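You operate a simulated robot arm through the tools that you are given. There is no shell and no other tool. Be economical: measure what you need, move in short steps, check, and stop when the job is done.

You run a simulated two-armed robot. Do the job below in one go: nothing can be reset, and whatever is moved stays where it is left.

Task
Put the 50 mm silver block from the end table of the right bench on the top of the brown bench and the 70 mm silver block on the middle of the wide table. Open the blue drawer, fetch the small filter box from the end table of the right bench and set it in the tray of the blue drawer, then shut the drawer. Put the silver pin from the end table of the right bench on top of the wood bar there and the gold pin in the blue pot. Take the white block on the end table of the right bench and put it away on the front of the brown table. Open the green door. The order is free. Set down upright: small filter box, white block.

The check looks at the end state, three seconds after you hand in, the way a careful person would. Anything else that was tipped, shoved, dropped, spilled or broken makes it a failure.

Robot
Two 6-joint arms with two-finger parallel grippers on one trunk, on a base that drives. Base frame: it is fixed to the floor where the robot stands at the start and does not move with it; the origin is under the middle of the robot, x ahead of it, y to its left, z up; the surface under the hand at the start is at about z = 840. Units: mm, rad, N and s.
The left shoulder is at the start at [-77, 177, 832], the right one opposite. With the tool pointing down near the work surface each hand reaches from about 100 to 720 mm from the robot's upright axis, wherever it stands, measured 20 degrees to its own side. Places, roughly: blue drawer [2200, 3000, 700]; blue pot [250, 750, 1000]; front of the brown table (150x19 cm) [6120, 2740, 840]; green door [3000, -500, 1500]; middle of the wide table (80x18 cm) [460, 2920, 860]; pin [250, 500, 1000]; silver block [500, 500, 750]; small filter box [500, 500, 750]; top of the brown bench [4000, 3000, 900]; tray of the blue drawer [2200, 3100, 700]; white block (8x4x5 cm) [1100, 700, 900]; wood bar (21x4x3 cm) [500, 400, 900]. Payload 1.57 kg a hand.
The TCP of each hand is the grasp point between the finger pads, 30 mm short of the fingertips. In the tool frame z runs along the fingers and y along their closing line. The gripper opens to 80 mm. The fingers are 17 mm wide and 12 mm thick; the gripper's body (40 by 82 mm) begins 80 mm behind the TCP.
Orientation is told as [roll, pitch, yaw] about the base's x, y, z axes, in that order, counted from this pose: with the fingers straight down and closing along the base's y, the tool's x points along the base's -x, its y along +y and its z along -z.

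Tools
- The arms move only by the tool drive_tool. It takes "left_motion", "right_motion" or both (then of equal length, played together; a hand with none holds still); each is text: rows parted by semicolons, each of 7 numbers parted by spaces: the shift along the tool's x, y, z in units of 30 mm (1.0 is 30 mm), then the turn, a rotation vector about the tool's x, y, z in units of 4 degrees (1.0 is 4 degrees), then the gripper command, from -1 (shut) to 1 (fully open), values between in proportion. In form: x y z ax ay az grip; .... A call has 1 to 10 rows; each row shifts and turns the commanded pose from where the row before left it, along the tool's axes as they then stand. A call with a number of a shift or a turn outside -1 to 1 is refused whole. Each row takes 0.2 s and may step no farther than 50 mm and 0.15 rad from the row before; otherwise, or with a gripper value out of range, the whole call is refused. A pose out of reach is approached as far as the arm can. The call stops where the force on the tool passes 40 N (or 10 N more than at its start, if that is more) or the arm is blocked; 0.2 s more then pass. Each finger travels about 72 mm/s and halts on what it meets, pressing with about 43 N; the grip force reading is that of the motor and also rises with nothing between the fingers. The clock runs only during rows and for 0.2 s after the last one: add rows that do not move to give the fingers time. The reply holds the time, the measured pose of the TCP, the force on the tool along the base axes, the opening and the grip force, in the units named above and with some noise, with the torque about the TCP (base axes, N m) and any sound that the robot's microphone picked up.
- Cameras (640 x 400 px; columns grow to the right, rows downward): "scene" is now at [23.8, 47.6, 1558.3]; the picture's right is [0.58, -0.81, 0.00], its down [-0.59, -0.42, -0.69] and it looks along [0.56, 0.40, -0.72] (base axes); focal length 283 px, centre (320, 200). "left" rides on the left gripper at [72, 7, -122] in its tool frame; the picture's right is [-0.09, 1.00, 0.00], its down [-0.84, -0.08, -0.54] and it looks along [-0.54, -0.05, 0.84] (tool axes); focal length 238 px, centre (320, 200). "right" rides on the right gripper at [72, -7, -122] in its tool frame; the picture's right is [0.09, 1.00, 0.00], its down [-0.84, 0.08, -0.54] and it looks along [-0.54, 0.05, 0.84] (tool axes); focal length 238 px, centre (320, 200). There is no depth. A picture from a camera that has moved, and an enlarged one, comes with that camera's place and axes in the base frame and with its lens.
- capture(camera): a new picture of that camera. The clock stands still meanwhile.
- lift_body(by): slides the trunk up (or, below 0, down) by that many mm; the arms and the scene camera ride with it, the base frame stays. It gives what a move gives, with no picture.
- roll_base(legs): drives the robot by 1 to 6 legs, each [ahead, left, turn to the left] in mm, mm and rad, along the robot's own axes; the way and the turn of a leg run together, so that a leg with both is an arc; at most 1500 mm and 3.142 rad a leg. The arms and the cameras ride along, it lands a little off, and it stops where it bumps. It gives what a move gives.
- pan_tilt(pan, tilt): turns the head with the scene camera to pan (to the left, within 2.496 rad either way) and tilt (down, from -0.506 to 1.204), counted from straight ahead of the robot. It gives what a move gives.
- zoom(camera, box): a new picture of the part [left, top, right, bottom] of that camera's present view, enlarged. The clock stands still meanwhile.
- job_done(): hands the job in; it is judged then, once.

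Go step by step. Nothing tells you exact positions but the pictures and the camera data: compare them with the known pose of the tool, close in by small moves and look again before you grip or let go. The budget is 217 turns and 212 pictures, counting those below and the enlarged ones. Unless the task says otherwise, let go and move clear before handing in.

The tools are called after "Request:" as a command line: name --argument value ..., lists and objects as JSON in quotes. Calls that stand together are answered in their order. drive_tool: Moves the arms, as the interface text tells. Its arguments: {"type":"object","properties":{"left_motion":{"type":"string"},"right_motion":{"type":"string"}},"required":[]} The other tools are called the same way: lift_body (by) slides the trunk up or down; roll_base (legs) drives the base; pan_tilt (pan, tilt) turns the head that bears the scene camera; capture (camera) takes a picture; zoom (camera, box) takes an enlarged picture of a part of a camera's view; job_done () hands the job in.

At the start:

```text
time_s: 0.0
left_position: [364.6, 446.0, 1254.1]
left_orientation: [0.0, 0.0, 0.002]
left_wrist_force: [-0.6, 0.9, -0.3]
left_torque: [0.0, -0.01, 0.04]
left_grip_width: 79.9
left_finger_force: 0.0
right_position: [347.6, 48.4, 1267.3]
right_orientation: [0.0, 0.0, 0.0]
right_wrist_force: [-0.1, -0.9, 0.2]
right_torque: [0.03, -0.01, -0.01]
right_grip_width: 79.9
right_finger_force: 0.0
trunk travel left (down, up): [-275.0, 53.0]
robot x, y, heading: [0.6, 4.2, -0.001]
head pan, tilt: [0.621, 0.808]
```

scene: 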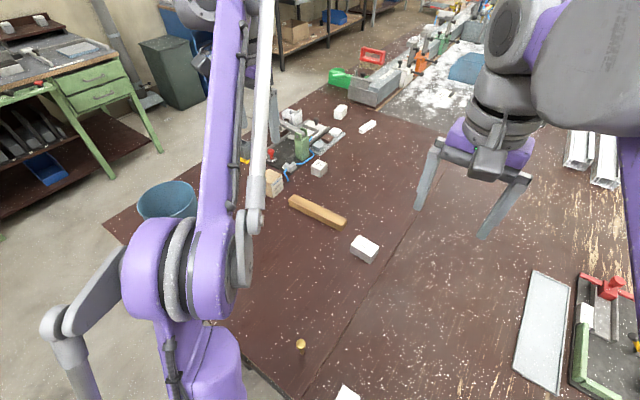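
right: 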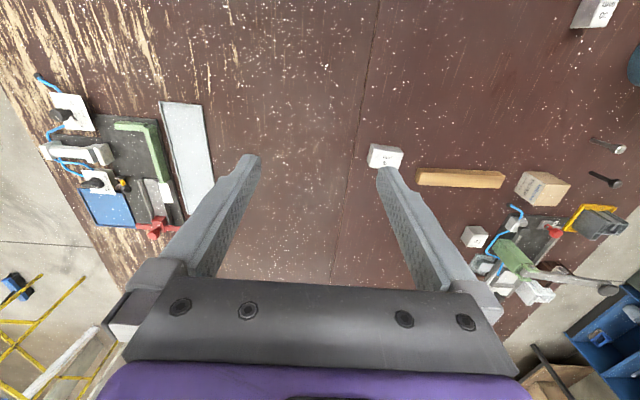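
left: 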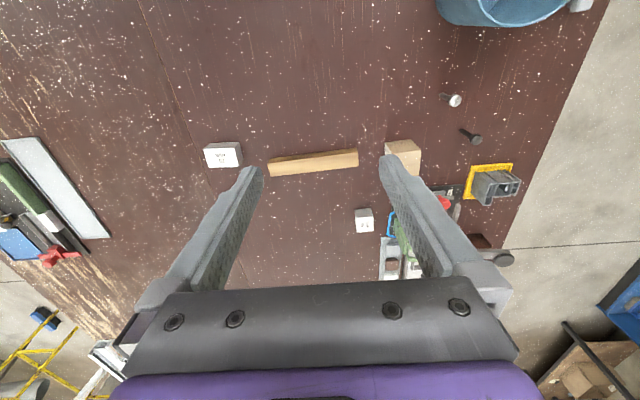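

I see a dark table ahead with a wood bar, small blocks, pins and a box; I need an overview first. I'll look in detail at the table and then around the room.

Request:
zoom --camera "left" --box '[180, 80, 540, 305]'

Request:
zoom --camera "scene" --box '[230, 80, 430, 205]'

Request:
pan_tilt --pan 0.6 --tilt 0.2

Request:
capture --camera "scene"

Request:
pan_tilt --pan 1.5 --tilt 0.3

Request:
capture --camera "scene"

Request:
pan_tilt --pan -0.3 --tilt 0.2

Request:
capture --camera "scene"

```text
1.78 times, centred on (360, 192) of left
camera zoom: at [292.2, 451.5, 1376.2], right [0.09, 1.0, 0.0], down [0.84, -0.08, 0.54], along [0.54, -0.05, -0.84], focal length 424 px, centre (249, 213)
```

zoom: 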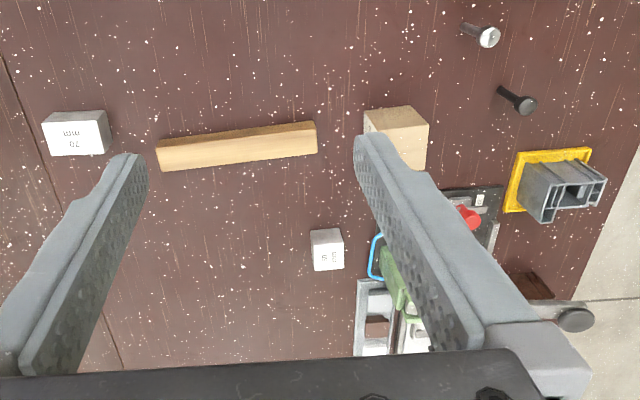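

```text
3.20 times, centred on (330, 142) of scene
camera zoom: at [23.8, 47.6, 1558.3], right [0.58, -0.81, 0.0], down [-0.59, -0.42, -0.69], along [0.56, 0.4, -0.72], focal length 906 px, centre (288, 384)
```

zoom: 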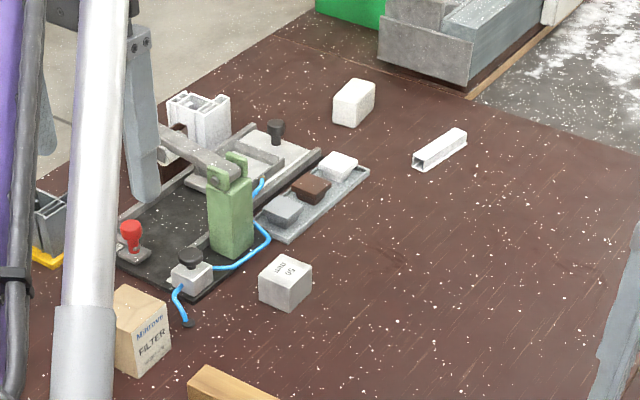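

```text
time_s: 1.0
left_position: [363.5, 445.2, 1254.3]
left_orientation: [0.0, -0.001, 0.001]
left_wrist_force: [0.7, -0.7, -0.7]
left_torque: [-0.02, 0.01, -0.01]
left_grip_width: 80.1
left_finger_force: 0.0
right_position: [346.0, 47.1, 1266.7]
right_orientation: [-0.001, -0.001, -0.001]
right_wrist_force: [-0.1, -0.6, 0.3]
right_torque: [-0.03, -0.01, 0.0]
right_grip_width: 80.2
right_finger_force: 0.0
trunk travel left (down, up): [-275.0, 53.0]
robot x, y, heading: [0.0, -1.2, 0.002]
head pan, tilt: [0.6, 0.201]
```

```text
206 pictures are left
camera scene: at [35.5, 53.6, 1612.5], right [0.56, -0.83, 0.0], down [-0.17, -0.11, -0.98], along [0.81, 0.55, -0.2], focal length 283 px, centre (320, 200)
```

scene: 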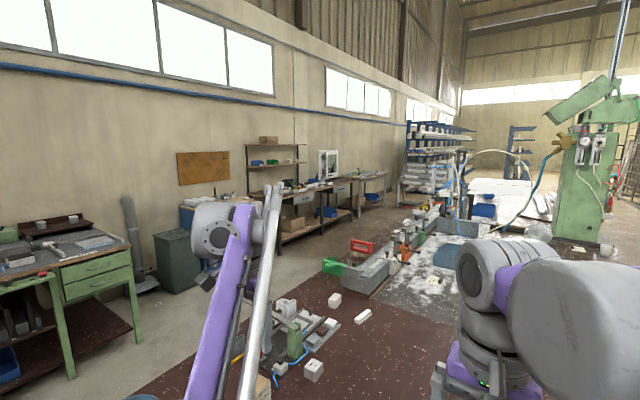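

```text
time_s: 2.2
left_position: [363.6, 445.9, 1253.7]
left_orientation: [0.0, -0.001, 0.0]
left_wrist_force: [0.0, 0.5, 0.0]
left_torque: [0.06, -0.04, 0.0]
left_grip_width: 80.1
left_finger_force: 0.1
right_position: [346.7, 48.8, 1266.4]
right_orientation: [0.0, 0.001, 0.001]
right_wrist_force: [0.4, -0.1, -0.2]
right_torque: [0.01, -0.03, 0.02]
right_grip_width: 80.1
right_finger_force: 0.0
trunk travel left (down, up): [-275.0, 53.0]
robot x, y, heading: [-1.8, -1.1, 0.003]
head pan, tilt: [1.499, 0.3]
```

```text
205 pictures are left
camera scene: at [-34.7, 94.0, 1603.3], right [1.0, -0.07, 0.0], down [-0.02, -0.29, -0.96], along [0.07, 0.95, -0.3], focal length 283 px, centre (320, 200)
```

scene: 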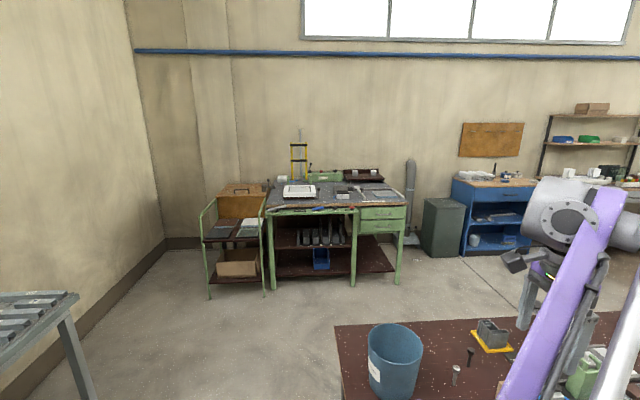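

```text
time_s: 4.0
left_position: [364.5, 445.6, 1254.3]
left_orientation: [0.0, -0.001, -0.001]
left_wrist_force: [0.0, -0.6, 0.2]
left_torque: [0.01, -0.03, 0.01]
left_grip_width: 79.7
left_finger_force: 0.0
right_position: [346.6, 49.1, 1266.9]
right_orientation: [0.0, 0.0, 0.001]
right_wrist_force: [0.0, 0.4, 1.0]
right_torque: [0.0, 0.05, -0.02]
right_grip_width: 80.1
right_finger_force: 0.1
trunk travel left (down, up): [-275.0, 53.0]
robot x, y, heading: [0.8, -2.8, -0.001]
head pan, tilt: [-0.3, 0.201]
```

```text
204 pictures are left
camera scene: at [47.6, -26.6, 1612.6], right [-0.3, -0.96, 0.0], down [-0.19, 0.06, -0.98], along [0.94, -0.29, -0.2], focal length 283 px, centre (320, 200)
```

scene: 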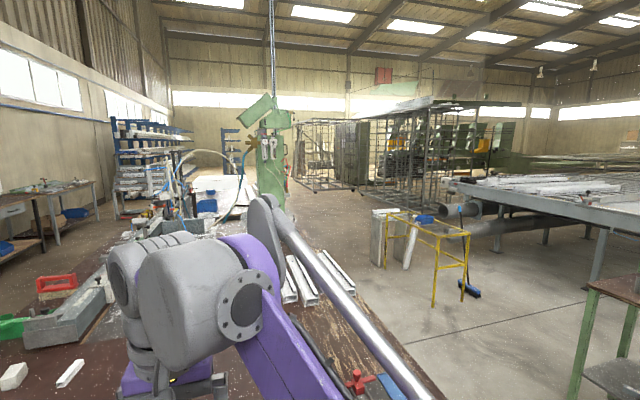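

I've a rough map. Now closer looks at the destinations: blue drawer, brown bench, brown table, wide table, green machine, and the near table area.

Request:
pan_tilt --pan 0.25 --tilt 1.15

Request:
capture --camera "scene"

Request:
pan_tilt --pan 1.0 --tilt 0.25

Request:
capture --camera "scene"

Request:
zoom --camera "scene" --box '[200, 120, 440, 270]'

Request:
zoom --camera "scene" --box '[400, 80, 640, 230]'

Request:
pan_tilt --pan -0.1 --tilt 0.1

Request:
zoom --camera "scene" --box '[160, 50, 400, 200]'

Request:
capture --camera "scene"

```text
time_s: 5.2
left_position: [362.8, 444.5, 1253.6]
left_orientation: [0.0, 0.0, 0.0]
left_wrist_force: [-0.5, 0.8, -0.5]
left_torque: [-0.02, 0.02, -0.03]
left_grip_width: 80.1
left_finger_force: 0.0
right_position: [347.6, 48.0, 1266.8]
right_orientation: [0.001, -0.002, 0.0]
right_wrist_force: [0.9, 0.6, -0.5]
right_torque: [0.01, 0.01, 0.0]
right_grip_width: 79.7
right_finger_force: 0.1
trunk travel left (down, up): [-275.0, 53.0]
robot x, y, heading: [-0.9, -1.1, 0.002]
head pan, tilt: [0.25, 1.15]
```

```text
203 pictures are left
camera scene: at [16.3, 15.6, 1534.1], right [0.25, -0.97, 0.0], down [-0.88, -0.23, -0.41], along [0.4, 0.1, -0.91], focal length 283 px, centre (320, 200)
```

scene: 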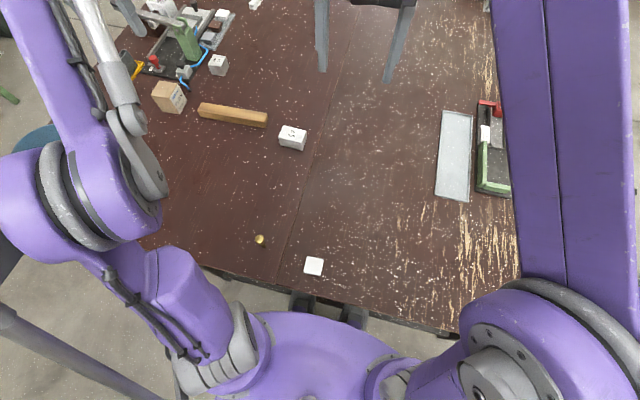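

```text
time_s: 6.4
left_position: [363.9, 443.9, 1254.4]
left_orientation: [0.001, 0.001, 0.0]
left_wrist_force: [0.3, 0.5, 0.2]
left_torque: [0.01, 0.0, 0.02]
left_grip_width: 79.8
left_finger_force: 0.1
right_position: [345.8, 48.1, 1265.8]
right_orientation: [-0.001, 0.0, 0.0]
right_wrist_force: [0.1, -0.6, -0.1]
right_torque: [-0.02, 0.0, -0.02]
right_grip_width: 80.0
right_finger_force: 0.0
trunk travel left (down, up): [-275.0, 53.0]
robot x, y, heading: [-0.3, 4.1, 0.001]
head pan, tilt: [1.0, 0.25]
```

```text
202 pictures are left
camera scene: at [9.0, 79.5, 1608.0], right [0.84, -0.54, 0.0], down [-0.13, -0.21, -0.97], along [0.52, 0.81, -0.25], focal length 283 px, centre (320, 200)
```

scene: 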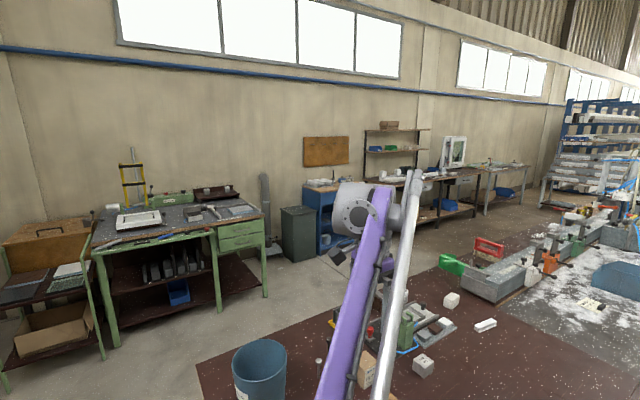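

```text
2.67 times, centred on (320, 195) of scene
camera zoom: at [9.0, 79.5, 1608.0], right [0.84, -0.54, 0.0], down [-0.13, -0.21, -0.97], along [0.52, 0.81, -0.25], focal length 755 px, centre (320, 213)
```

zoom: 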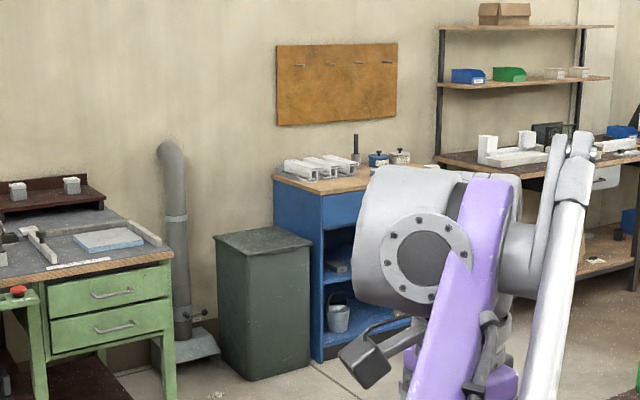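

```text
2.67 times, centred on (520, 155) of scene
camera zoom: at [9.0, 79.5, 1608.0], right [0.84, -0.54, 0.0], down [-0.13, -0.21, -0.97], along [0.52, 0.81, -0.25], focal length 755 px, centre (-213, 320)
```

zoom: 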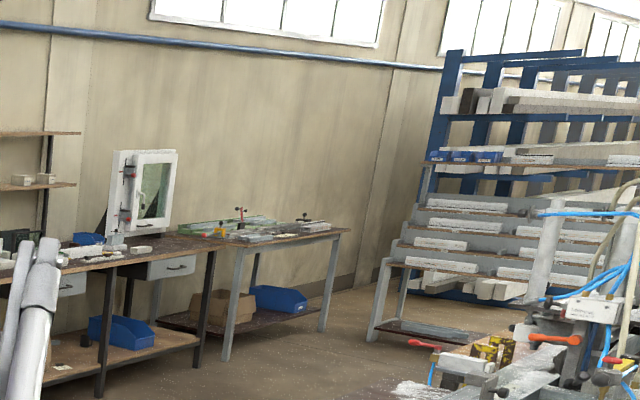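

```text
time_s: 7.8
left_position: [365.4, 445.9, 1253.6]
left_orientation: [0.001, -0.001, 0.0]
left_wrist_force: [-0.4, 0.6, -0.7]
left_torque: [0.01, -0.02, 0.02]
left_grip_width: 79.9
left_finger_force: 0.1
right_position: [347.1, 48.2, 1267.4]
right_orientation: [-0.001, -0.003, 0.0]
right_wrist_force: [0.7, 0.3, -0.3]
right_torque: [-0.02, 0.03, 0.02]
right_grip_width: 80.2
right_finger_force: 0.0
trunk travel left (down, up): [-275.0, 53.0]
robot x, y, heading: [-1.5, 2.2, 0.004]
head pan, tilt: [-0.099, 0.099]
```

```text
2.67 times, centred on (280, 125) of scene
camera zoom: at [50.1, -8.2, 1622.0], right [-0.1, -1.0, 0.0], down [-0.1, 0.01, -0.99], along [0.99, -0.1, -0.1], focal length 755 px, centre (427, 400)
```

zoom: 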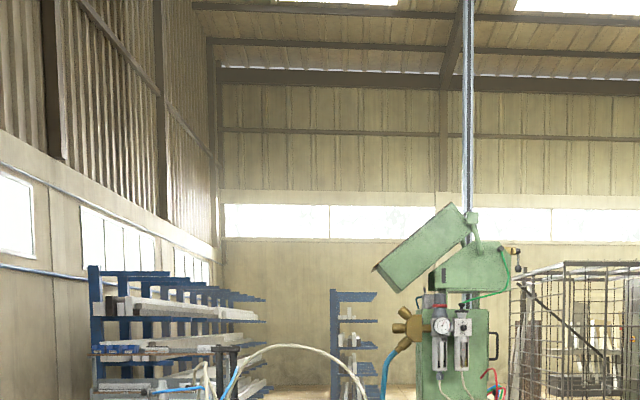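

```text
198 pictures are left
camera scene: at [50.1, -8.2, 1622.0], right [-0.1, -1.0, 0.0], down [-0.1, 0.01, -0.99], along [0.99, -0.1, -0.1], focal length 283 px, centre (320, 200)
```

scene: 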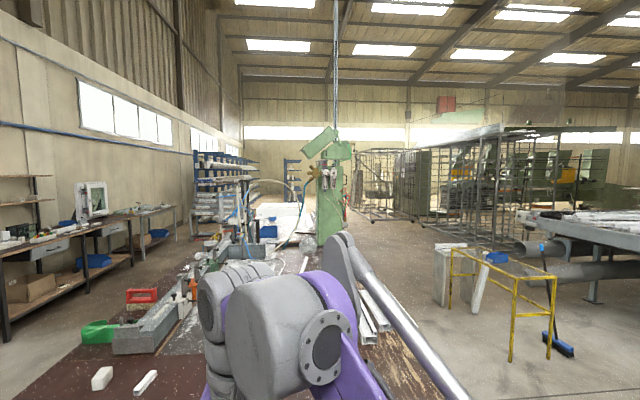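

Destinations identified: wide green-legged table, blue cabinet with a drawer, brown bench with shelf, grey-legged brown table, green machine door with handle at right. I start with the gold pin near (173, 211) using the left hand: move above it and look.

Request:
drive_tool --left_motion "0.8 -0.98 0.8 0 0 0 1;0.8 -0.98 0.8 0 0 0 1;0.8 -0.98 0.8 0 0 0 1;0.8 -0.98 0.8 0 0 0 1;0.8 -0.98 0.8 0 0 0 1;0.8 -0.98 0.8 0 0 0 1;0.8 -0.98 0.8 0 0 0 1;0.8 -0.98 0.8 0 0 0 1"

Request:
capture --camera "left"

```text
time_s: 9.6
left_position: [170.6, 210.1, 1061.5]
left_orientation: [0.0, 0.0, -0.001]
left_wrist_force: [0.4, 0.3, 0.1]
left_torque: [-0.02, -0.01, 0.0]
left_grip_width: 80.2
left_finger_force: 0.0
right_position: [344.8, 49.0, 1266.3]
right_orientation: [0.001, -0.003, -0.001]
right_wrist_force: [-0.3, -0.2, 0.6]
right_torque: [-0.03, -0.03, -0.02]
right_grip_width: 79.9
right_finger_force: 0.0
trunk travel left (down, up): [-275.0, 53.0]
robot x, y, heading: [-4.3, 2.7, -0.001]
head pan, tilt: [-0.099, 0.099]
```

```text
197 pictures are left
camera left: at [98.1, 216.7, 1182.5], right [0.09, 1.0, 0.0], down [0.84, -0.08, 0.54], along [0.54, -0.05, -0.84], focal length 238 px, centre (320, 200)
```

left: 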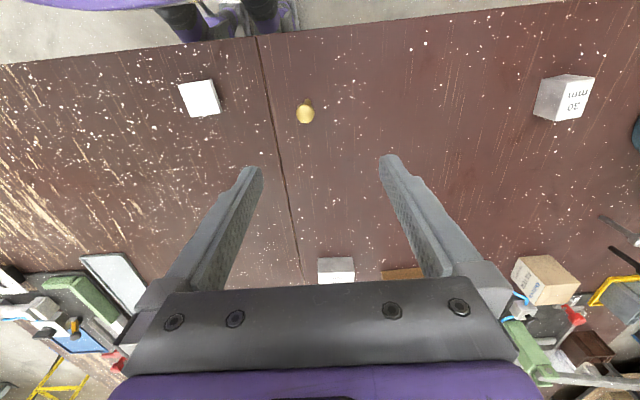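

The gold pin stands with its head near (159, 195, ~900). Let me zoom for its shape.

Request:
zoom --camera "left" --box '[260, 70, 356, 130]'

Request:
pan_tilt --pan 0.6 --tilt 1.15

Request:
capture --camera "scene"

```text
6.67 times, centred on (308, 100) of left
camera zoom: at [98.1, 216.7, 1182.5], right [0.09, 1.0, 0.0], down [0.84, -0.08, 0.54], along [0.54, -0.05, -0.84], focal length 1589 px, centre (400, 867)
```

zoom: 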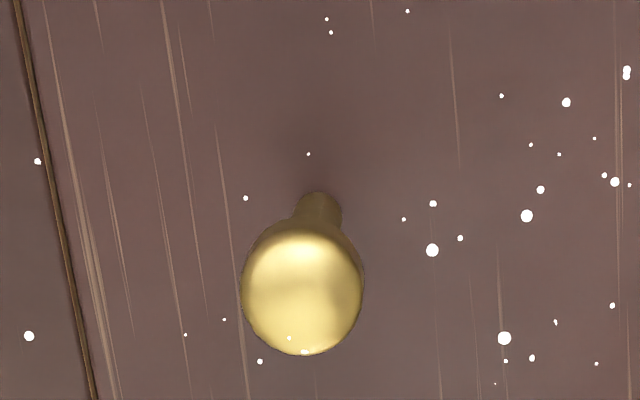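

```text
time_s: 10.9
left_position: [172.0, 210.0, 1059.9]
left_orientation: [0.0, 0.0, -0.001]
left_wrist_force: [0.2, -0.3, 1.1]
left_torque: [0.02, 0.0, 0.03]
left_grip_width: 79.8
left_finger_force: 0.0
right_position: [346.5, 48.4, 1267.7]
right_orientation: [0.0, 0.0, 0.0]
right_wrist_force: [0.1, 0.1, -0.4]
right_torque: [0.0, 0.03, 0.0]
right_grip_width: 80.5
right_finger_force: 0.1
trunk travel left (down, up): [-275.0, 53.0]
robot x, y, heading: [-1.8, -0.2, 0.002]
head pan, tilt: [0.6, 1.15]
```

```text
195 pictures are left
camera scene: at [7.8, 34.5, 1534.1], right [0.56, -0.83, 0.0], down [-0.75, -0.52, -0.41], along [0.34, 0.23, -0.91], focal length 283 px, centre (320, 200)
```

scene: 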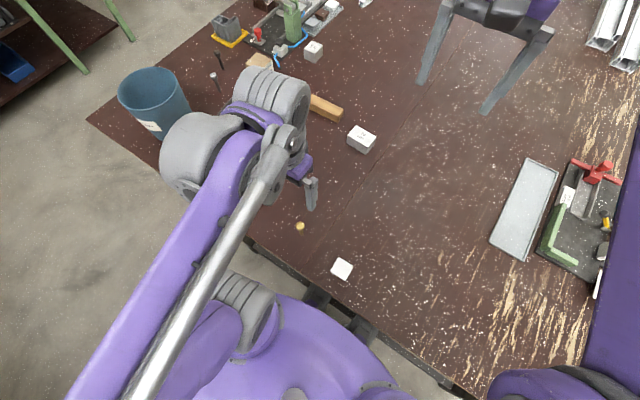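

Pin base is at about (158, 195), head top about z=912. Moving down over it and gripping.

Request:
drive_tool --left_motion "0.45 -0.5 0.6 0 0 0 1;0 0 1 0 0 0 1;0 0 1 0 0 0 1;0 0 1 0 0 0 1"

Request:
capture --camera "left"

```text
time_s: 11.9
left_position: [159.0, 196.5, 953.6]
left_orientation: [0.0, 0.001, 0.0]
left_wrist_force: [0.4, -1.0, -0.3]
left_torque: [-0.02, 0.01, 0.01]
left_grip_width: 80.3
left_finger_force: 0.0
right_position: [348.2, 48.9, 1266.8]
right_orientation: [0.0, 0.0, 0.0]
right_wrist_force: [-0.2, 0.1, -0.4]
right_torque: [-0.02, 0.01, -0.01]
right_grip_width: 79.9
right_finger_force: 0.1
trunk travel left (down, up): [-275.0, 53.0]
robot x, y, heading: [-0.9, -0.0, -0.002]
head pan, tilt: [0.6, 1.15]
```

```text
194 pictures are left
camera left: at [86.5, 202.1, 1074.6], right [0.09, 1.0, 0.0], down [0.84, -0.08, 0.54], along [0.54, -0.05, -0.84], focal length 238 px, centre (320, 200)
```

left: 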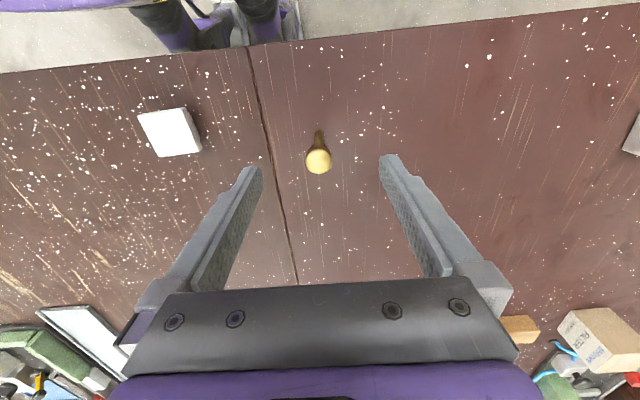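

Aligned. Descend 62 mm and close.

Request:
drive_tool --left_motion "0 0 1 0 0 0 1;0 0 1 0 0 0 1;0 0 0.1 0 0 0 -1;0 0 0 0 0 0 -1;0 0 0 0 0 0 -1;0 0 0 0 0 0 -1"

Request:
capture --camera "left"

```text
time_s: 13.3
left_position: [158.7, 193.9, 891.0]
left_orientation: [0.001, -0.001, -0.001]
left_wrist_force: [0.2, -0.7, -0.6]
left_torque: [0.0, 0.01, 0.0]
left_grip_width: 19.5
left_finger_force: 33.3
right_position: [346.0, 47.6, 1266.3]
right_orientation: [0.0, 0.001, -0.001]
right_wrist_force: [-0.1, 0.2, -1.4]
right_torque: [-0.02, -0.01, 0.01]
right_grip_width: 79.9
right_finger_force: 0.1
trunk travel left (down, up): [-275.0, 53.0]
robot x, y, heading: [1.4, -1.1, 0.001]
head pan, tilt: [0.6, 1.15]
```

```text
193 pictures are left
camera left: at [87.1, 200.7, 1013.0], right [0.09, 1.0, 0.0], down [0.84, -0.08, 0.54], along [0.54, -0.05, -0.84], focal length 238 px, centre (320, 200)
```

left: 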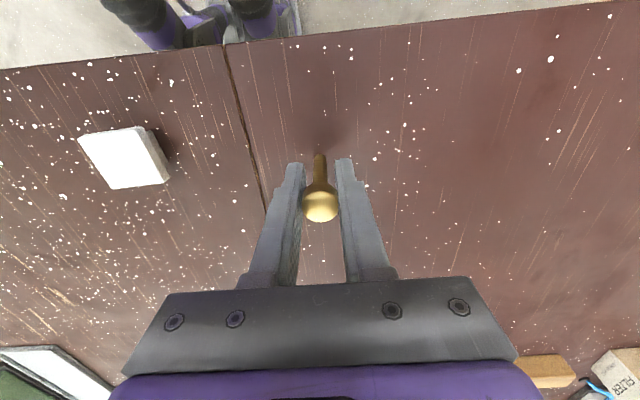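

Pin held. Lift it, then shift the robot 250 mm left so pot, silver pin and bar are all in reach.

Request:
drive_tool --left_motion "0 0 -1 0 0 0 -1;0 0 -1 0 0 0 -1;0 0 -1 0 0 0 -1;0 0 -1 0 0 0 -1;0 0 -1 0 0 0 -1;0 0 -1 0 0 0 -1;0 0 -1 0 0 0 -1;0 0 -1 0 0 0 -1"

Request:
roll_base --legs '[[0, 250, 0]]'

Request:
capture --camera "left"

Request:
capture --camera "scene"

```text
time_s: 15.1
left_position: [159.1, 196.2, 1131.0]
left_orientation: [-0.001, 0.0, 0.0]
left_wrist_force: [0.2, -0.1, -0.6]
left_torque: [-0.01, -0.01, 0.01]
left_grip_width: 19.9
left_finger_force: 33.6
right_position: [346.4, 48.0, 1267.3]
right_orientation: [0.0, 0.0, 0.0]
right_wrist_force: [-0.5, 0.5, 0.3]
right_torque: [0.0, -0.01, 0.01]
right_grip_width: 80.1
right_finger_force: 0.1
trunk travel left (down, up): [-275.0, 53.0]
robot x, y, heading: [3.9, -0.4, -0.0]
head pan, tilt: [0.6, 1.15]
```

```text
time_s: 17.9
left_position: [157.6, 451.8, 1131.1]
left_orientation: [-0.001, 0.0, 0.0]
left_wrist_force: [0.6, -1.5, -0.9]
left_torque: [0.01, -0.02, 0.01]
left_grip_width: 19.4
left_finger_force: 33.6
right_position: [347.3, 303.4, 1266.4]
right_orientation: [0.001, -0.001, 0.0]
right_wrist_force: [-0.4, 0.5, -0.1]
right_torque: [0.03, 0.01, -0.04]
right_grip_width: 79.7
right_finger_force: 0.0
trunk travel left (down, up): [-275.0, 53.0]
robot x, y, heading: [-0.5, 251.1, -0.002]
head pan, tilt: [0.6, 1.15]
```

```text
192 pictures are left
camera left: at [87.3, 457.3, 1253.1], right [0.09, 1.0, 0.0], down [0.84, -0.08, 0.54], along [0.54, -0.05, -0.84], focal length 238 px, centre (320, 200)
```

left: 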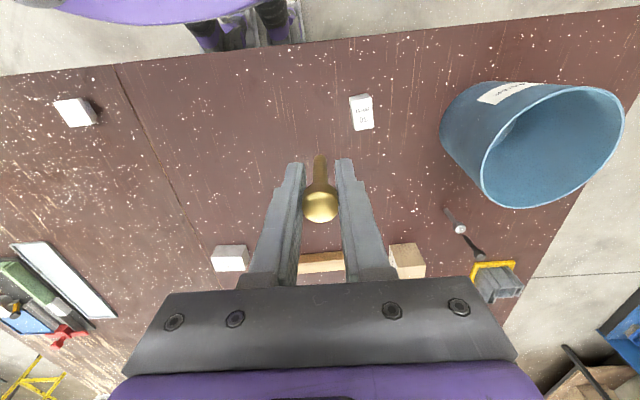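

```text
191 pictures are left
camera scene: at [7.7, 289.1, 1534.1], right [0.57, -0.82, 0.0], down [-0.75, -0.52, -0.41], along [0.34, 0.23, -0.91], focal length 283 px, centre (320, 200)
```

scene: 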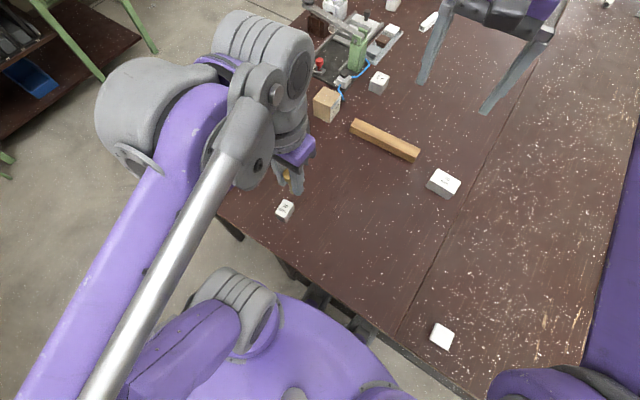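

The pot's rim centre comes out near (204, 700, 1000). Move the pin above it and check.

Request:
drive_tool --left_motion "-0.18 0.92 0 0 0 0 -1;-0.18 0.92 0 0 0 0 -1;-0.18 0.92 0 0 0 0 -1;-0.18 0.92 0 0 0 0 -1;-0.18 0.92 0 0 0 0 -1;-0.18 0.92 0 0 0 0 -1;-0.18 0.92 0 0 0 0 -1;-0.18 0.92 0 0 0 0 -1;-0.18 0.92 0 0 0 0 -1"

Request:
capture --camera "left"

Request:
capture --camera "scene"

```text
time_s: 19.9
left_position: [206.6, 700.2, 1130.2]
left_orientation: [-0.002, -0.001, 0.0]
left_wrist_force: [-1.2, 0.7, -1.2]
left_torque: [0.0, 0.0, 0.0]
left_grip_width: 19.8
left_finger_force: 33.4
right_position: [347.8, 303.1, 1266.8]
right_orientation: [-0.001, -0.001, 0.0]
right_wrist_force: [-0.1, -0.3, -0.2]
right_torque: [-0.01, 0.01, -0.01]
right_grip_width: 79.8
right_finger_force: 0.0
trunk travel left (down, up): [-275.0, 53.0]
robot x, y, heading: [1.6, 256.3, 0.003]
head pan, tilt: [0.6, 1.15]
```

```text
190 pictures are left
camera left: at [135.2, 707.2, 1253.0], right [0.09, 1.0, 0.0], down [0.84, -0.08, 0.54], along [0.54, -0.05, -0.84], focal length 238 px, centre (320, 200)
```

left: 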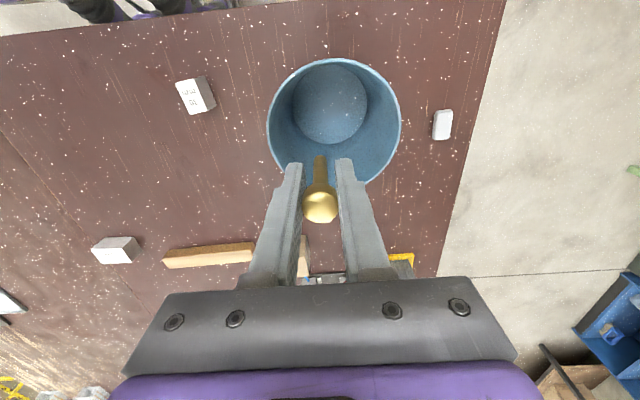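

```text
189 pictures are left
camera scene: at [8.2, 290.0, 1534.1], right [0.57, -0.82, 0.0], down [-0.75, -0.52, -0.41], along [0.34, 0.23, -0.91], focal length 283 px, centre (320, 200)
```

scene: 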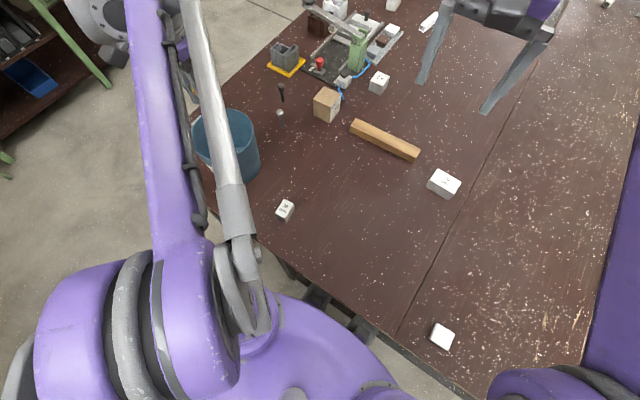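

Pot centre is about (209, 716), rim ~140 mm wide. Centre the pin, lower it inside and release with a small opening.

Request:
drive_tool --left_motion "-0.1 0.5 0.3 0 0 0 -1;0 0 1 0 0 0 -1;0 0 1 0 0 0 -1;0 0 1 0 0 0 -1;0 0 1 0 0 0 -1;0 0 1 0 0 0 -1;0 0 1 0 0 0 -1"

Request:
capture --camera "left"

```text
time_s: 21.5
left_position: [212.6, 714.6, 942.7]
left_orientation: [0.0, -0.001, 0.001]
left_wrist_force: [-0.4, 0.3, -0.7]
left_torque: [0.0, -0.01, 0.0]
left_grip_width: 19.6
left_finger_force: 33.4
right_position: [347.4, 303.3, 1265.9]
right_orientation: [-0.001, 0.0, 0.001]
right_wrist_force: [0.1, -0.6, -0.2]
right_torque: [0.02, 0.01, 0.0]
right_grip_width: 80.0
right_finger_force: 0.1
trunk travel left (down, up): [-275.0, 53.0]
robot x, y, heading: [-0.3, 253.2, -0.002]
head pan, tilt: [0.6, 1.15]
```

```text
188 pictures are left
camera left: at [141.0, 720.3, 1063.8], right [0.09, 1.0, 0.0], down [0.84, -0.08, 0.54], along [0.54, -0.05, -0.84], focal length 238 px, centre (320, 200)
```

left: 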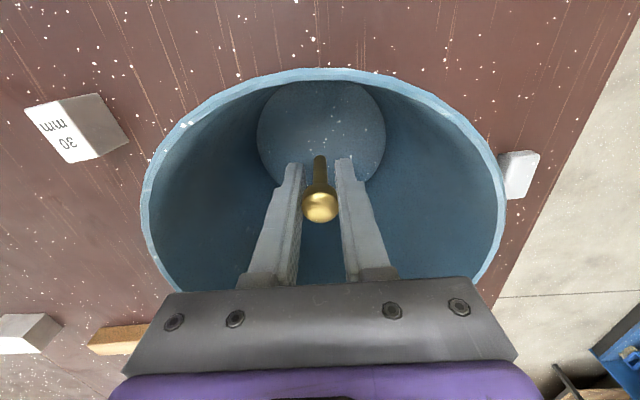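

The pin is inside the pot. Release, rise out, then look at the pot and the pins.

Request:
drive_tool --left_motion "0 0 0 0 0 0 0.1;0 0 0 0 0 0 0.1;0 0 -1 0 0 0 0.1;0 0 -1 0 0 0 0.1;0 0 -1 0 0 0 0.1;0 0 -1 0 0 0 0.1;0 0 -1 0 0 0 0.1;0 0 -1 0 0 0 0.1"

Request:
drive_tool --left_motion "-0.8 -0.2 0 0 0 0 0.1;-1 -0.2 0 0 0 0 0.1;-1 -0.2 0 0 0 0 0.1;-1 -0.2 0 0 0 0 0.1"

Request:
capture --camera "left"

Request:
capture --camera "scene"

```text
time_s: 23.3
left_position: [211.5, 713.2, 1123.2]
left_orientation: [0.0, 0.0, -0.001]
left_wrist_force: [0.0, -0.9, 0.6]
left_torque: [0.03, 0.02, 0.04]
left_grip_width: 43.8
left_finger_force: 0.0
right_position: [346.8, 302.9, 1266.4]
right_orientation: [0.0, 0.0, 0.001]
right_wrist_force: [-0.8, -0.3, 0.5]
right_torque: [0.03, 0.0, -0.03]
right_grip_width: 80.0
right_finger_force: 0.0
trunk travel left (down, up): [-275.0, 53.0]
robot x, y, heading: [1.1, 249.9, 0.004]
head pan, tilt: [0.6, 1.15]
```

```text
time_s: 24.3
left_position: [326.8, 690.2, 1123.1]
left_orientation: [0.001, 0.001, -0.001]
left_wrist_force: [0.1, -0.6, -0.9]
left_torque: [0.01, 0.0, -0.03]
left_grip_width: 44.1
left_finger_force: 0.0
right_position: [348.7, 302.3, 1266.6]
right_orientation: [-0.001, 0.0, -0.001]
right_wrist_force: [0.1, 0.0, 0.5]
right_torque: [-0.03, 0.0, 0.01]
right_grip_width: 80.1
right_finger_force: 0.0
trunk travel left (down, up): [-275.0, 53.0]
robot x, y, heading: [2.7, 258.0, 0.001]
head pan, tilt: [0.6, 1.15]
```

```text
187 pictures are left
camera left: at [255.0, 696.1, 1245.5], right [0.09, 1.0, 0.0], down [0.84, -0.08, 0.54], along [0.54, -0.05, -0.84], focal length 238 px, centre (320, 200)
```

left: 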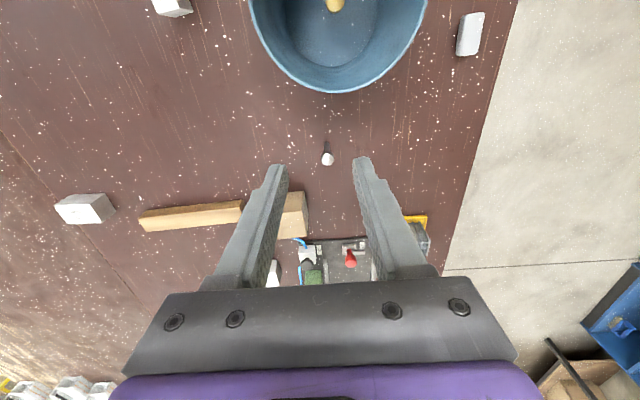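

```text
186 pictures are left
camera scene: at [8.7, 289.2, 1534.1], right [0.57, -0.82, 0.0], down [-0.75, -0.52, -0.41], along [0.34, 0.23, -0.91], focal length 283 px, centre (320, 200)
```

scene: 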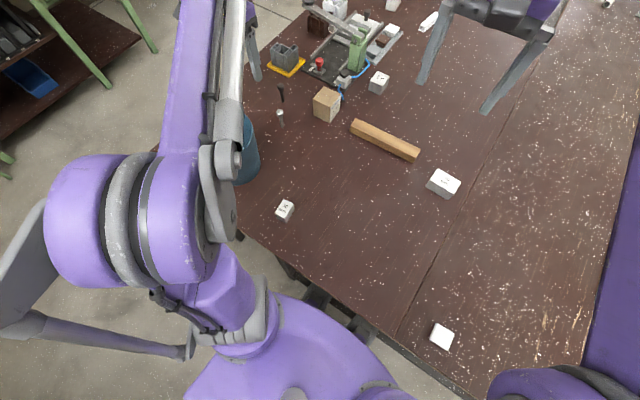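

Gold pin lies in the pot. The silver pin stands near (399, 693); go above it.

Request:
drive_tool --left_motion "-0.8 0.03 0.6 0 0 0 1;-0.8 0.03 0.6 0 0 0 1;-0.8 0.04 0.6 0 0 0 1;0 0 1 0 0 0 1;0 0 1 0 0 0 1;0 0 1 0 0 0 1;0 0 0.8 0 0 0 1"

Request:
capture --camera "left"

```text
time_s: 25.9
left_position: [398.4, 694.0, 953.5]
left_orientation: [0.0, -0.001, 0.0]
left_wrist_force: [0.0, 0.2, -0.4]
left_torque: [0.0, 0.03, 0.01]
left_grip_width: 80.3
left_finger_force: 0.1
right_position: [346.9, 303.6, 1267.6]
right_orientation: [0.001, 0.001, 0.001]
right_wrist_force: [-0.5, 0.2, -0.5]
right_torque: [0.02, 0.01, -0.02]
right_grip_width: 79.6
right_finger_force: 0.1
trunk travel left (down, up): [-275.0, 53.0]
robot x, y, heading: [1.0, 252.8, 0.001]
head pan, tilt: [0.6, 1.15]
```

```text
185 pictures are left
camera left: at [325.9, 700.2, 1075.3], right [0.09, 1.0, 0.0], down [0.84, -0.08, 0.54], along [0.54, -0.05, -0.84], focal length 238 px, centre (320, 200)
```

left: 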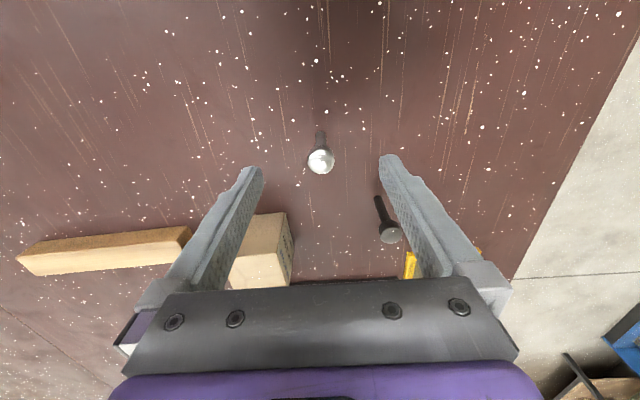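

Aligned; the dark pin is clear. Descend and grip.

Request:
drive_tool --left_motion "0 0 1 0 0 0 1;0 0 1 0 0 0 1;0 0 0.05 0 0 0 -1;0 0 0 0 0 0 -1;0 0 0 0 0 0 -1;0 0 0 0 0 0 -1"

Request:
capture --camera "left"

```text
time_s: 27.3
left_position: [397.4, 692.5, 892.2]
left_orientation: [0.001, 0.0, -0.001]
left_wrist_force: [0.4, 0.6, -0.2]
left_torque: [0.05, 0.02, 0.01]
left_grip_width: 19.7
left_finger_force: 34.1
right_position: [346.6, 302.4, 1267.5]
right_orientation: [0.002, 0.0, -0.002]
right_wrist_force: [0.4, -0.2, 0.3]
right_torque: [0.01, 0.0, -0.03]
right_grip_width: 79.8
right_finger_force: 0.1
trunk travel left (down, up): [-275.0, 53.0]
robot x, y, heading: [-0.6, 258.2, -0.002]
head pan, tilt: [0.6, 1.15]
```

```text
184 pictures are left
camera left: at [325.2, 698.4, 1014.7], right [0.09, 1.0, 0.0], down [0.84, -0.08, 0.54], along [0.54, -0.05, -0.84], focal length 238 px, centre (320, 200)
```

left: 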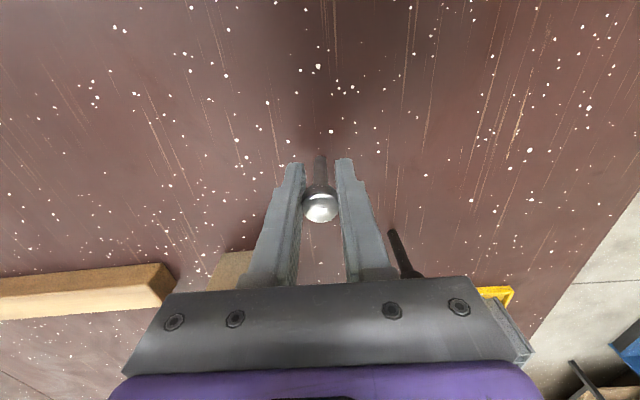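

Silver pin held. Lift and carry it toward the bar at about (516, 416).

Request:
drive_tool --left_motion "0 0 -1 0 0 0 -1;0 0 -1 0 0 0 -1;0 0 -1 0 0 0 -1;0 0 -1 0 0 0 -1;0 0 -1 0 0 0 -1;0 -1 0 0 0 0 -1;-0.5 -1 0 0 0 0 -1;-0.5 -1 0 0 0 0 -1;-0.5 -1 0 0 0 0 -1;-0.5 -1 0 0 0 0 -1"

Request:
drive_tool --left_motion "-0.4 -1 0 0 0 0 -1;-0.4 -1 0 0 0 0 -1;-0.4 -1 0 0 0 0 -1;-0.1 -1 0 0 0 0 -1"

Request:
capture --camera "left"

Request:
capture --camera "scene"

```text
time_s: 29.5
left_position: [458.1, 542.5, 1043.3]
left_orientation: [0.0, 0.001, -0.001]
left_wrist_force: [-0.2, -0.5, -0.6]
left_torque: [0.01, 0.0, -0.04]
left_grip_width: 20.0
left_finger_force: 33.9
right_position: [347.5, 302.4, 1267.3]
right_orientation: [0.002, 0.001, 0.0]
right_wrist_force: [0.7, 0.6, -0.4]
right_torque: [0.03, 0.0, 0.01]
right_grip_width: 80.1
right_finger_force: 0.1
trunk travel left (down, up): [-275.0, 53.0]
robot x, y, heading: [0.6, 256.6, -0.002]
head pan, tilt: [0.6, 1.15]
```

```text
time_s: 30.5
left_position: [496.0, 422.0, 1044.1]
left_orientation: [0.002, -0.001, -0.001]
left_wrist_force: [-0.2, -0.3, -0.2]
left_torque: [0.02, 0.01, 0.01]
left_grip_width: 19.9
left_finger_force: 33.3
right_position: [345.6, 302.6, 1266.8]
right_orientation: [-0.001, 0.001, 0.0]
right_wrist_force: [0.0, 0.5, -0.1]
right_torque: [0.04, 0.02, -0.03]
right_grip_width: 80.1
right_finger_force: 0.1
trunk travel left (down, up): [-275.0, 53.0]
robot x, y, heading: [-1.3, 256.2, 0.002]
head pan, tilt: [0.6, 1.15]
```

```text
183 pictures are left
camera left: at [423.4, 429.3, 1165.4], right [0.09, 1.0, 0.0], down [0.84, -0.08, 0.54], along [0.54, -0.05, -0.84], focal length 238 px, centre (320, 200)
```

left: 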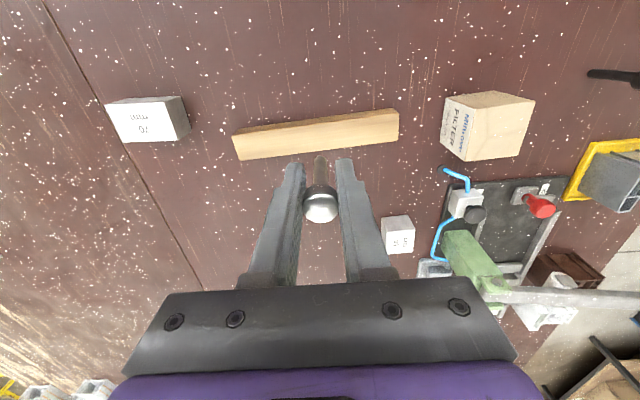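

```text
182 pictures are left
camera scene: at [7.7, 288.2, 1534.1], right [0.57, -0.82, 0.0], down [-0.75, -0.52, -0.41], along [0.34, 0.23, -0.91], focal length 283 px, centre (320, 200)
```

scene: 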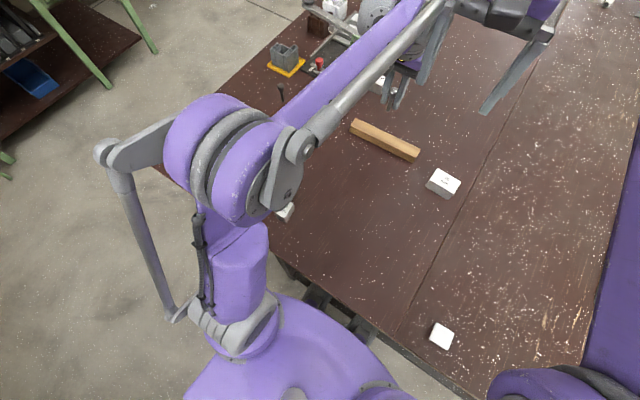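

I need the bar's exact outline; zooming.

Request:
zoom --camera "left" --box '[220, 80, 412, 200]'

Request:
zoom --camera "scene" --box '[330, 60, 490, 200]'

```text
3.33 times, centred on (316, 140) of left
camera zoom: at [423.4, 429.3, 1165.4], right [0.09, 1.0, 0.0], down [0.84, -0.08, 0.54], along [0.54, -0.05, -0.84], focal length 794 px, centre (333, 400)
```

zoom: 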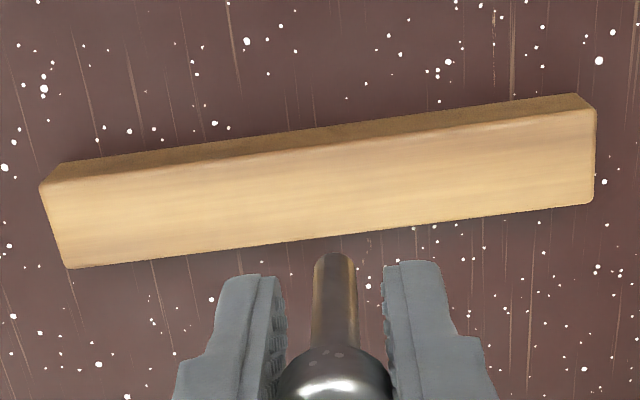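

```text
2.86 times, centred on (410, 130) of scene
camera zoom: at [7.7, 288.2, 1534.1], right [0.57, -0.82, 0.0], down [-0.75, -0.52, -0.41], along [0.34, 0.23, -0.91], focal length 809 px, centre (63, 400)
```

zoom: 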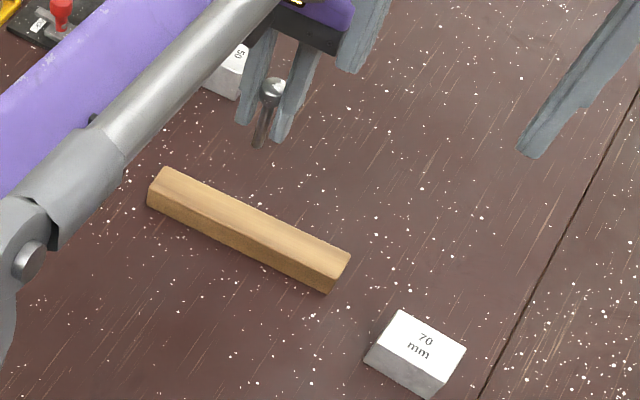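

Bar top centre is (519, 417). Align and lower to just above.

Request:
drive_tool --left_motion "-0.77 -0.13 0.5 0 0 0 -1;0 0 1 0 0 0 -1;0 0 1 0 0 0 -1;0 0 1 0 0 0 -1"

Request:
zoom --camera "left" --box '[220, 80, 412, 240]'

Request:
zoom --camera "scene" --box '[330, 60, 490, 200]'

```text
time_s: 31.5
left_position: [518.7, 418.4, 936.6]
left_orientation: [0.001, 0.001, -0.002]
left_wrist_force: [0.3, -0.4, -1.1]
left_torque: [-0.01, -0.03, 0.01]
left_grip_width: 20.2
left_finger_force: 33.4
right_position: [345.9, 303.4, 1264.7]
right_orientation: [0.0, 0.0, 0.0]
right_wrist_force: [-0.5, -0.8, 0.2]
right_torque: [0.03, -0.03, 0.01]
right_grip_width: 79.8
right_finger_force: 0.0
trunk travel left (down, up): [-275.0, 53.0]
robot x, y, heading: [0.5, 255.0, 0.004]
head pan, tilt: [0.6, 1.15]
```

```text
2.50 times, centred on (316, 160) of left
camera zoom: at [446.6, 424.9, 1059.0], right [0.09, 1.0, 0.0], down [0.84, -0.08, 0.54], along [0.54, -0.05, -0.84], focal length 596 px, centre (330, 300)
```

zoom: 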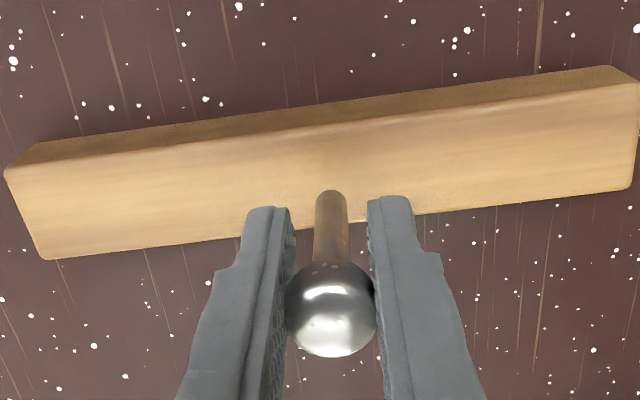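

```text
2.86 times, centred on (410, 130) of scene
camera zoom: at [8.1, 289.0, 1534.1], right [0.57, -0.82, 0.0], down [-0.75, -0.52, -0.41], along [0.34, 0.23, -0.91], focal length 809 px, centre (63, 400)
```

zoom: 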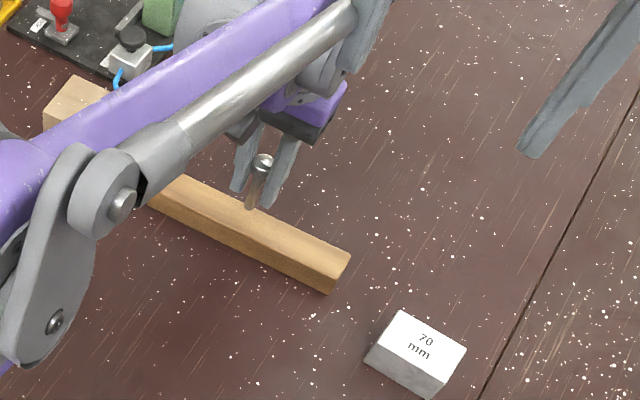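

Pin base is over the bar centre. Lower the last ~14 mm in small steps watching force.

Request:
drive_tool --left_motion "0 0 0.2 0 0 0 -1;0 0 0.15 0 0 0 -1;0 0 0.08 0 0 0 -1"

Request:
drive_tool --left_motion "0 0 0.05 0 0 0 -1"

Request:
zoom --camera "left" --box '[220, 80, 412, 240]'

```text
time_s: 32.3
left_position: [518.2, 419.3, 924.7]
left_orientation: [0.0, 0.002, 0.001]
left_wrist_force: [0.2, 0.2, -0.7]
left_torque: [0.02, 0.01, 0.03]
left_grip_width: 19.8
left_finger_force: 33.4
right_position: [346.3, 303.2, 1267.1]
right_orientation: [0.0, 0.001, 0.001]
right_wrist_force: [0.8, 0.9, 0.4]
right_torque: [0.01, 0.02, 0.02]
right_grip_width: 80.0
right_finger_force: 0.0
trunk travel left (down, up): [-275.0, 53.0]
robot x, y, heading: [0.7, 255.4, 0.002]
head pan, tilt: [0.6, 1.15]
```

```text
time_s: 32.7
left_position: [518.8, 419.5, 923.2]
left_orientation: [0.001, 0.001, 0.0]
left_wrist_force: [-0.3, -0.4, -1.1]
left_torque: [0.02, 0.0, -0.03]
left_grip_width: 19.9
left_finger_force: 33.6
right_position: [346.3, 302.6, 1267.5]
right_orientation: [0.0, 0.001, 0.001]
right_wrist_force: [-0.3, 0.0, -0.4]
right_torque: [0.01, 0.03, 0.02]
right_grip_width: 80.0
right_finger_force: 0.1
trunk travel left (down, up): [-275.0, 53.0]
robot x, y, heading: [1.5, 255.4, 0.001]
head pan, tilt: [0.6, 1.15]
```

```text
2.50 times, centred on (316, 160) of left
camera zoom: at [446.3, 425.9, 1045.1], right [0.09, 1.0, 0.0], down [0.84, -0.08, 0.54], along [0.54, -0.05, -0.84], focal length 596 px, centre (330, 300)
```

zoom: 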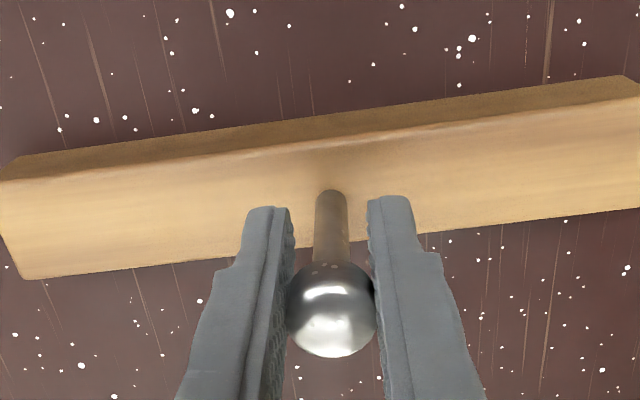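

No contact yet; continue in ~1.5 mm steps.

Request:
drive_tool --left_motion "0 0 0.05 0 0 0 -1"

Request:
drive_tool --left_motion "0 0 0.05 0 0 0 -1"

```text
time_s: 33.1
left_position: [517.7, 419.6, 922.1]
left_orientation: [-0.001, -0.003, 0.001]
left_wrist_force: [0.3, 0.6, 9.3]
left_torque: [-0.02, -0.05, -0.01]
left_grip_width: 19.9
left_finger_force: 33.9
right_position: [346.0, 302.9, 1267.1]
right_orientation: [-0.001, -0.001, 0.001]
right_wrist_force: [0.6, 0.0, 0.2]
right_torque: [0.01, 0.0, 0.01]
right_grip_width: 80.0
right_finger_force: 0.0
trunk travel left (down, up): [-275.0, 53.0]
robot x, y, heading: [0.1, 255.4, 0.002]
head pan, tilt: [0.6, 1.15]
```

```text
time_s: 33.5
left_position: [517.9, 418.3, 921.5]
left_orientation: [-0.001, -0.001, 0.001]
left_wrist_force: [1.2, 3.4, 26.2]
left_torque: [0.18, -0.19, -0.01]
left_grip_width: 20.0
left_finger_force: 33.9
right_position: [345.1, 302.6, 1267.3]
right_orientation: [0.0, 0.0, 0.001]
right_wrist_force: [-0.1, -0.3, -0.6]
right_torque: [-0.01, 0.03, -0.01]
right_grip_width: 79.9
right_finger_force: 0.0
trunk travel left (down, up): [-275.0, 53.0]
robot x, y, heading: [-2.0, 251.9, -0.002]
head pan, tilt: [0.6, 1.15]
```

Contact reached. Ease back to light contact, then open.

Request:
drive_tool --left_motion "0 0 -0.06 0 0 0 -1"

Request:
drive_tool --left_motion "0 0 0 0 0 0 -0.3;0 0 0 0 0 0 0;0 0 0 0 0 0 0.4;0 0 0 0 0 0 0.4"

Request:
zoom --camera "left" --box '[220, 80, 412, 240]'

```text
time_s: 33.9
left_position: [517.3, 418.7, 922.2]
left_orientation: [-0.001, -0.001, -0.001]
left_wrist_force: [0.7, 1.2, 12.2]
left_torque: [0.13, -0.02, 0.01]
left_grip_width: 20.0
left_finger_force: 33.6
right_position: [345.4, 304.1, 1266.9]
right_orientation: [0.0, -0.001, -0.001]
right_wrist_force: [0.2, 0.1, -0.6]
right_torque: [0.0, -0.04, -0.01]
right_grip_width: 80.3
right_finger_force: 0.0
trunk travel left (down, up): [-275.0, 53.0]
robot x, y, heading: [1.0, 257.3, 0.001]
head pan, tilt: [0.6, 1.15]
```

```text
time_s: 34.9
left_position: [519.5, 419.6, 922.3]
left_orientation: [-0.001, 0.0, 0.0]
left_wrist_force: [-0.4, 0.7, 0.0]
left_torque: [-0.02, 0.06, -0.01]
left_grip_width: 56.3
left_finger_force: 0.0
right_position: [346.8, 303.0, 1266.6]
right_orientation: [0.001, -0.001, 0.0]
right_wrist_force: [-0.3, -0.4, 0.8]
right_torque: [0.01, 0.01, 0.01]
right_grip_width: 80.0
right_finger_force: 0.0
trunk travel left (down, up): [-275.0, 53.0]
robot x, y, heading: [-1.3, 254.0, -0.002]
head pan, tilt: [0.6, 1.15]
```

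```text
2.50 times, centred on (316, 160) of left
camera zoom: at [446.9, 425.8, 1043.8], right [0.09, 1.0, 0.0], down [0.84, -0.08, 0.54], along [0.54, -0.05, -0.84], focal length 596 px, centre (330, 300)
```

zoom: 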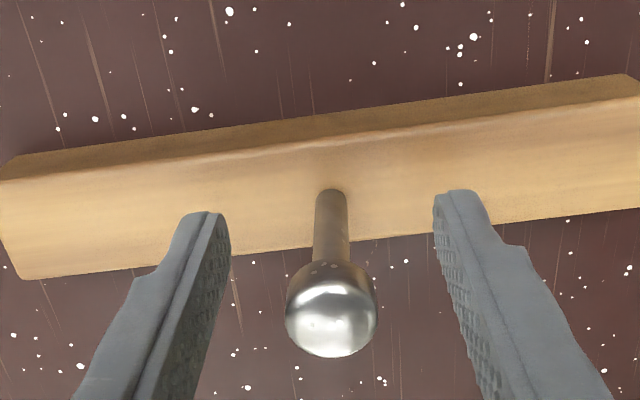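

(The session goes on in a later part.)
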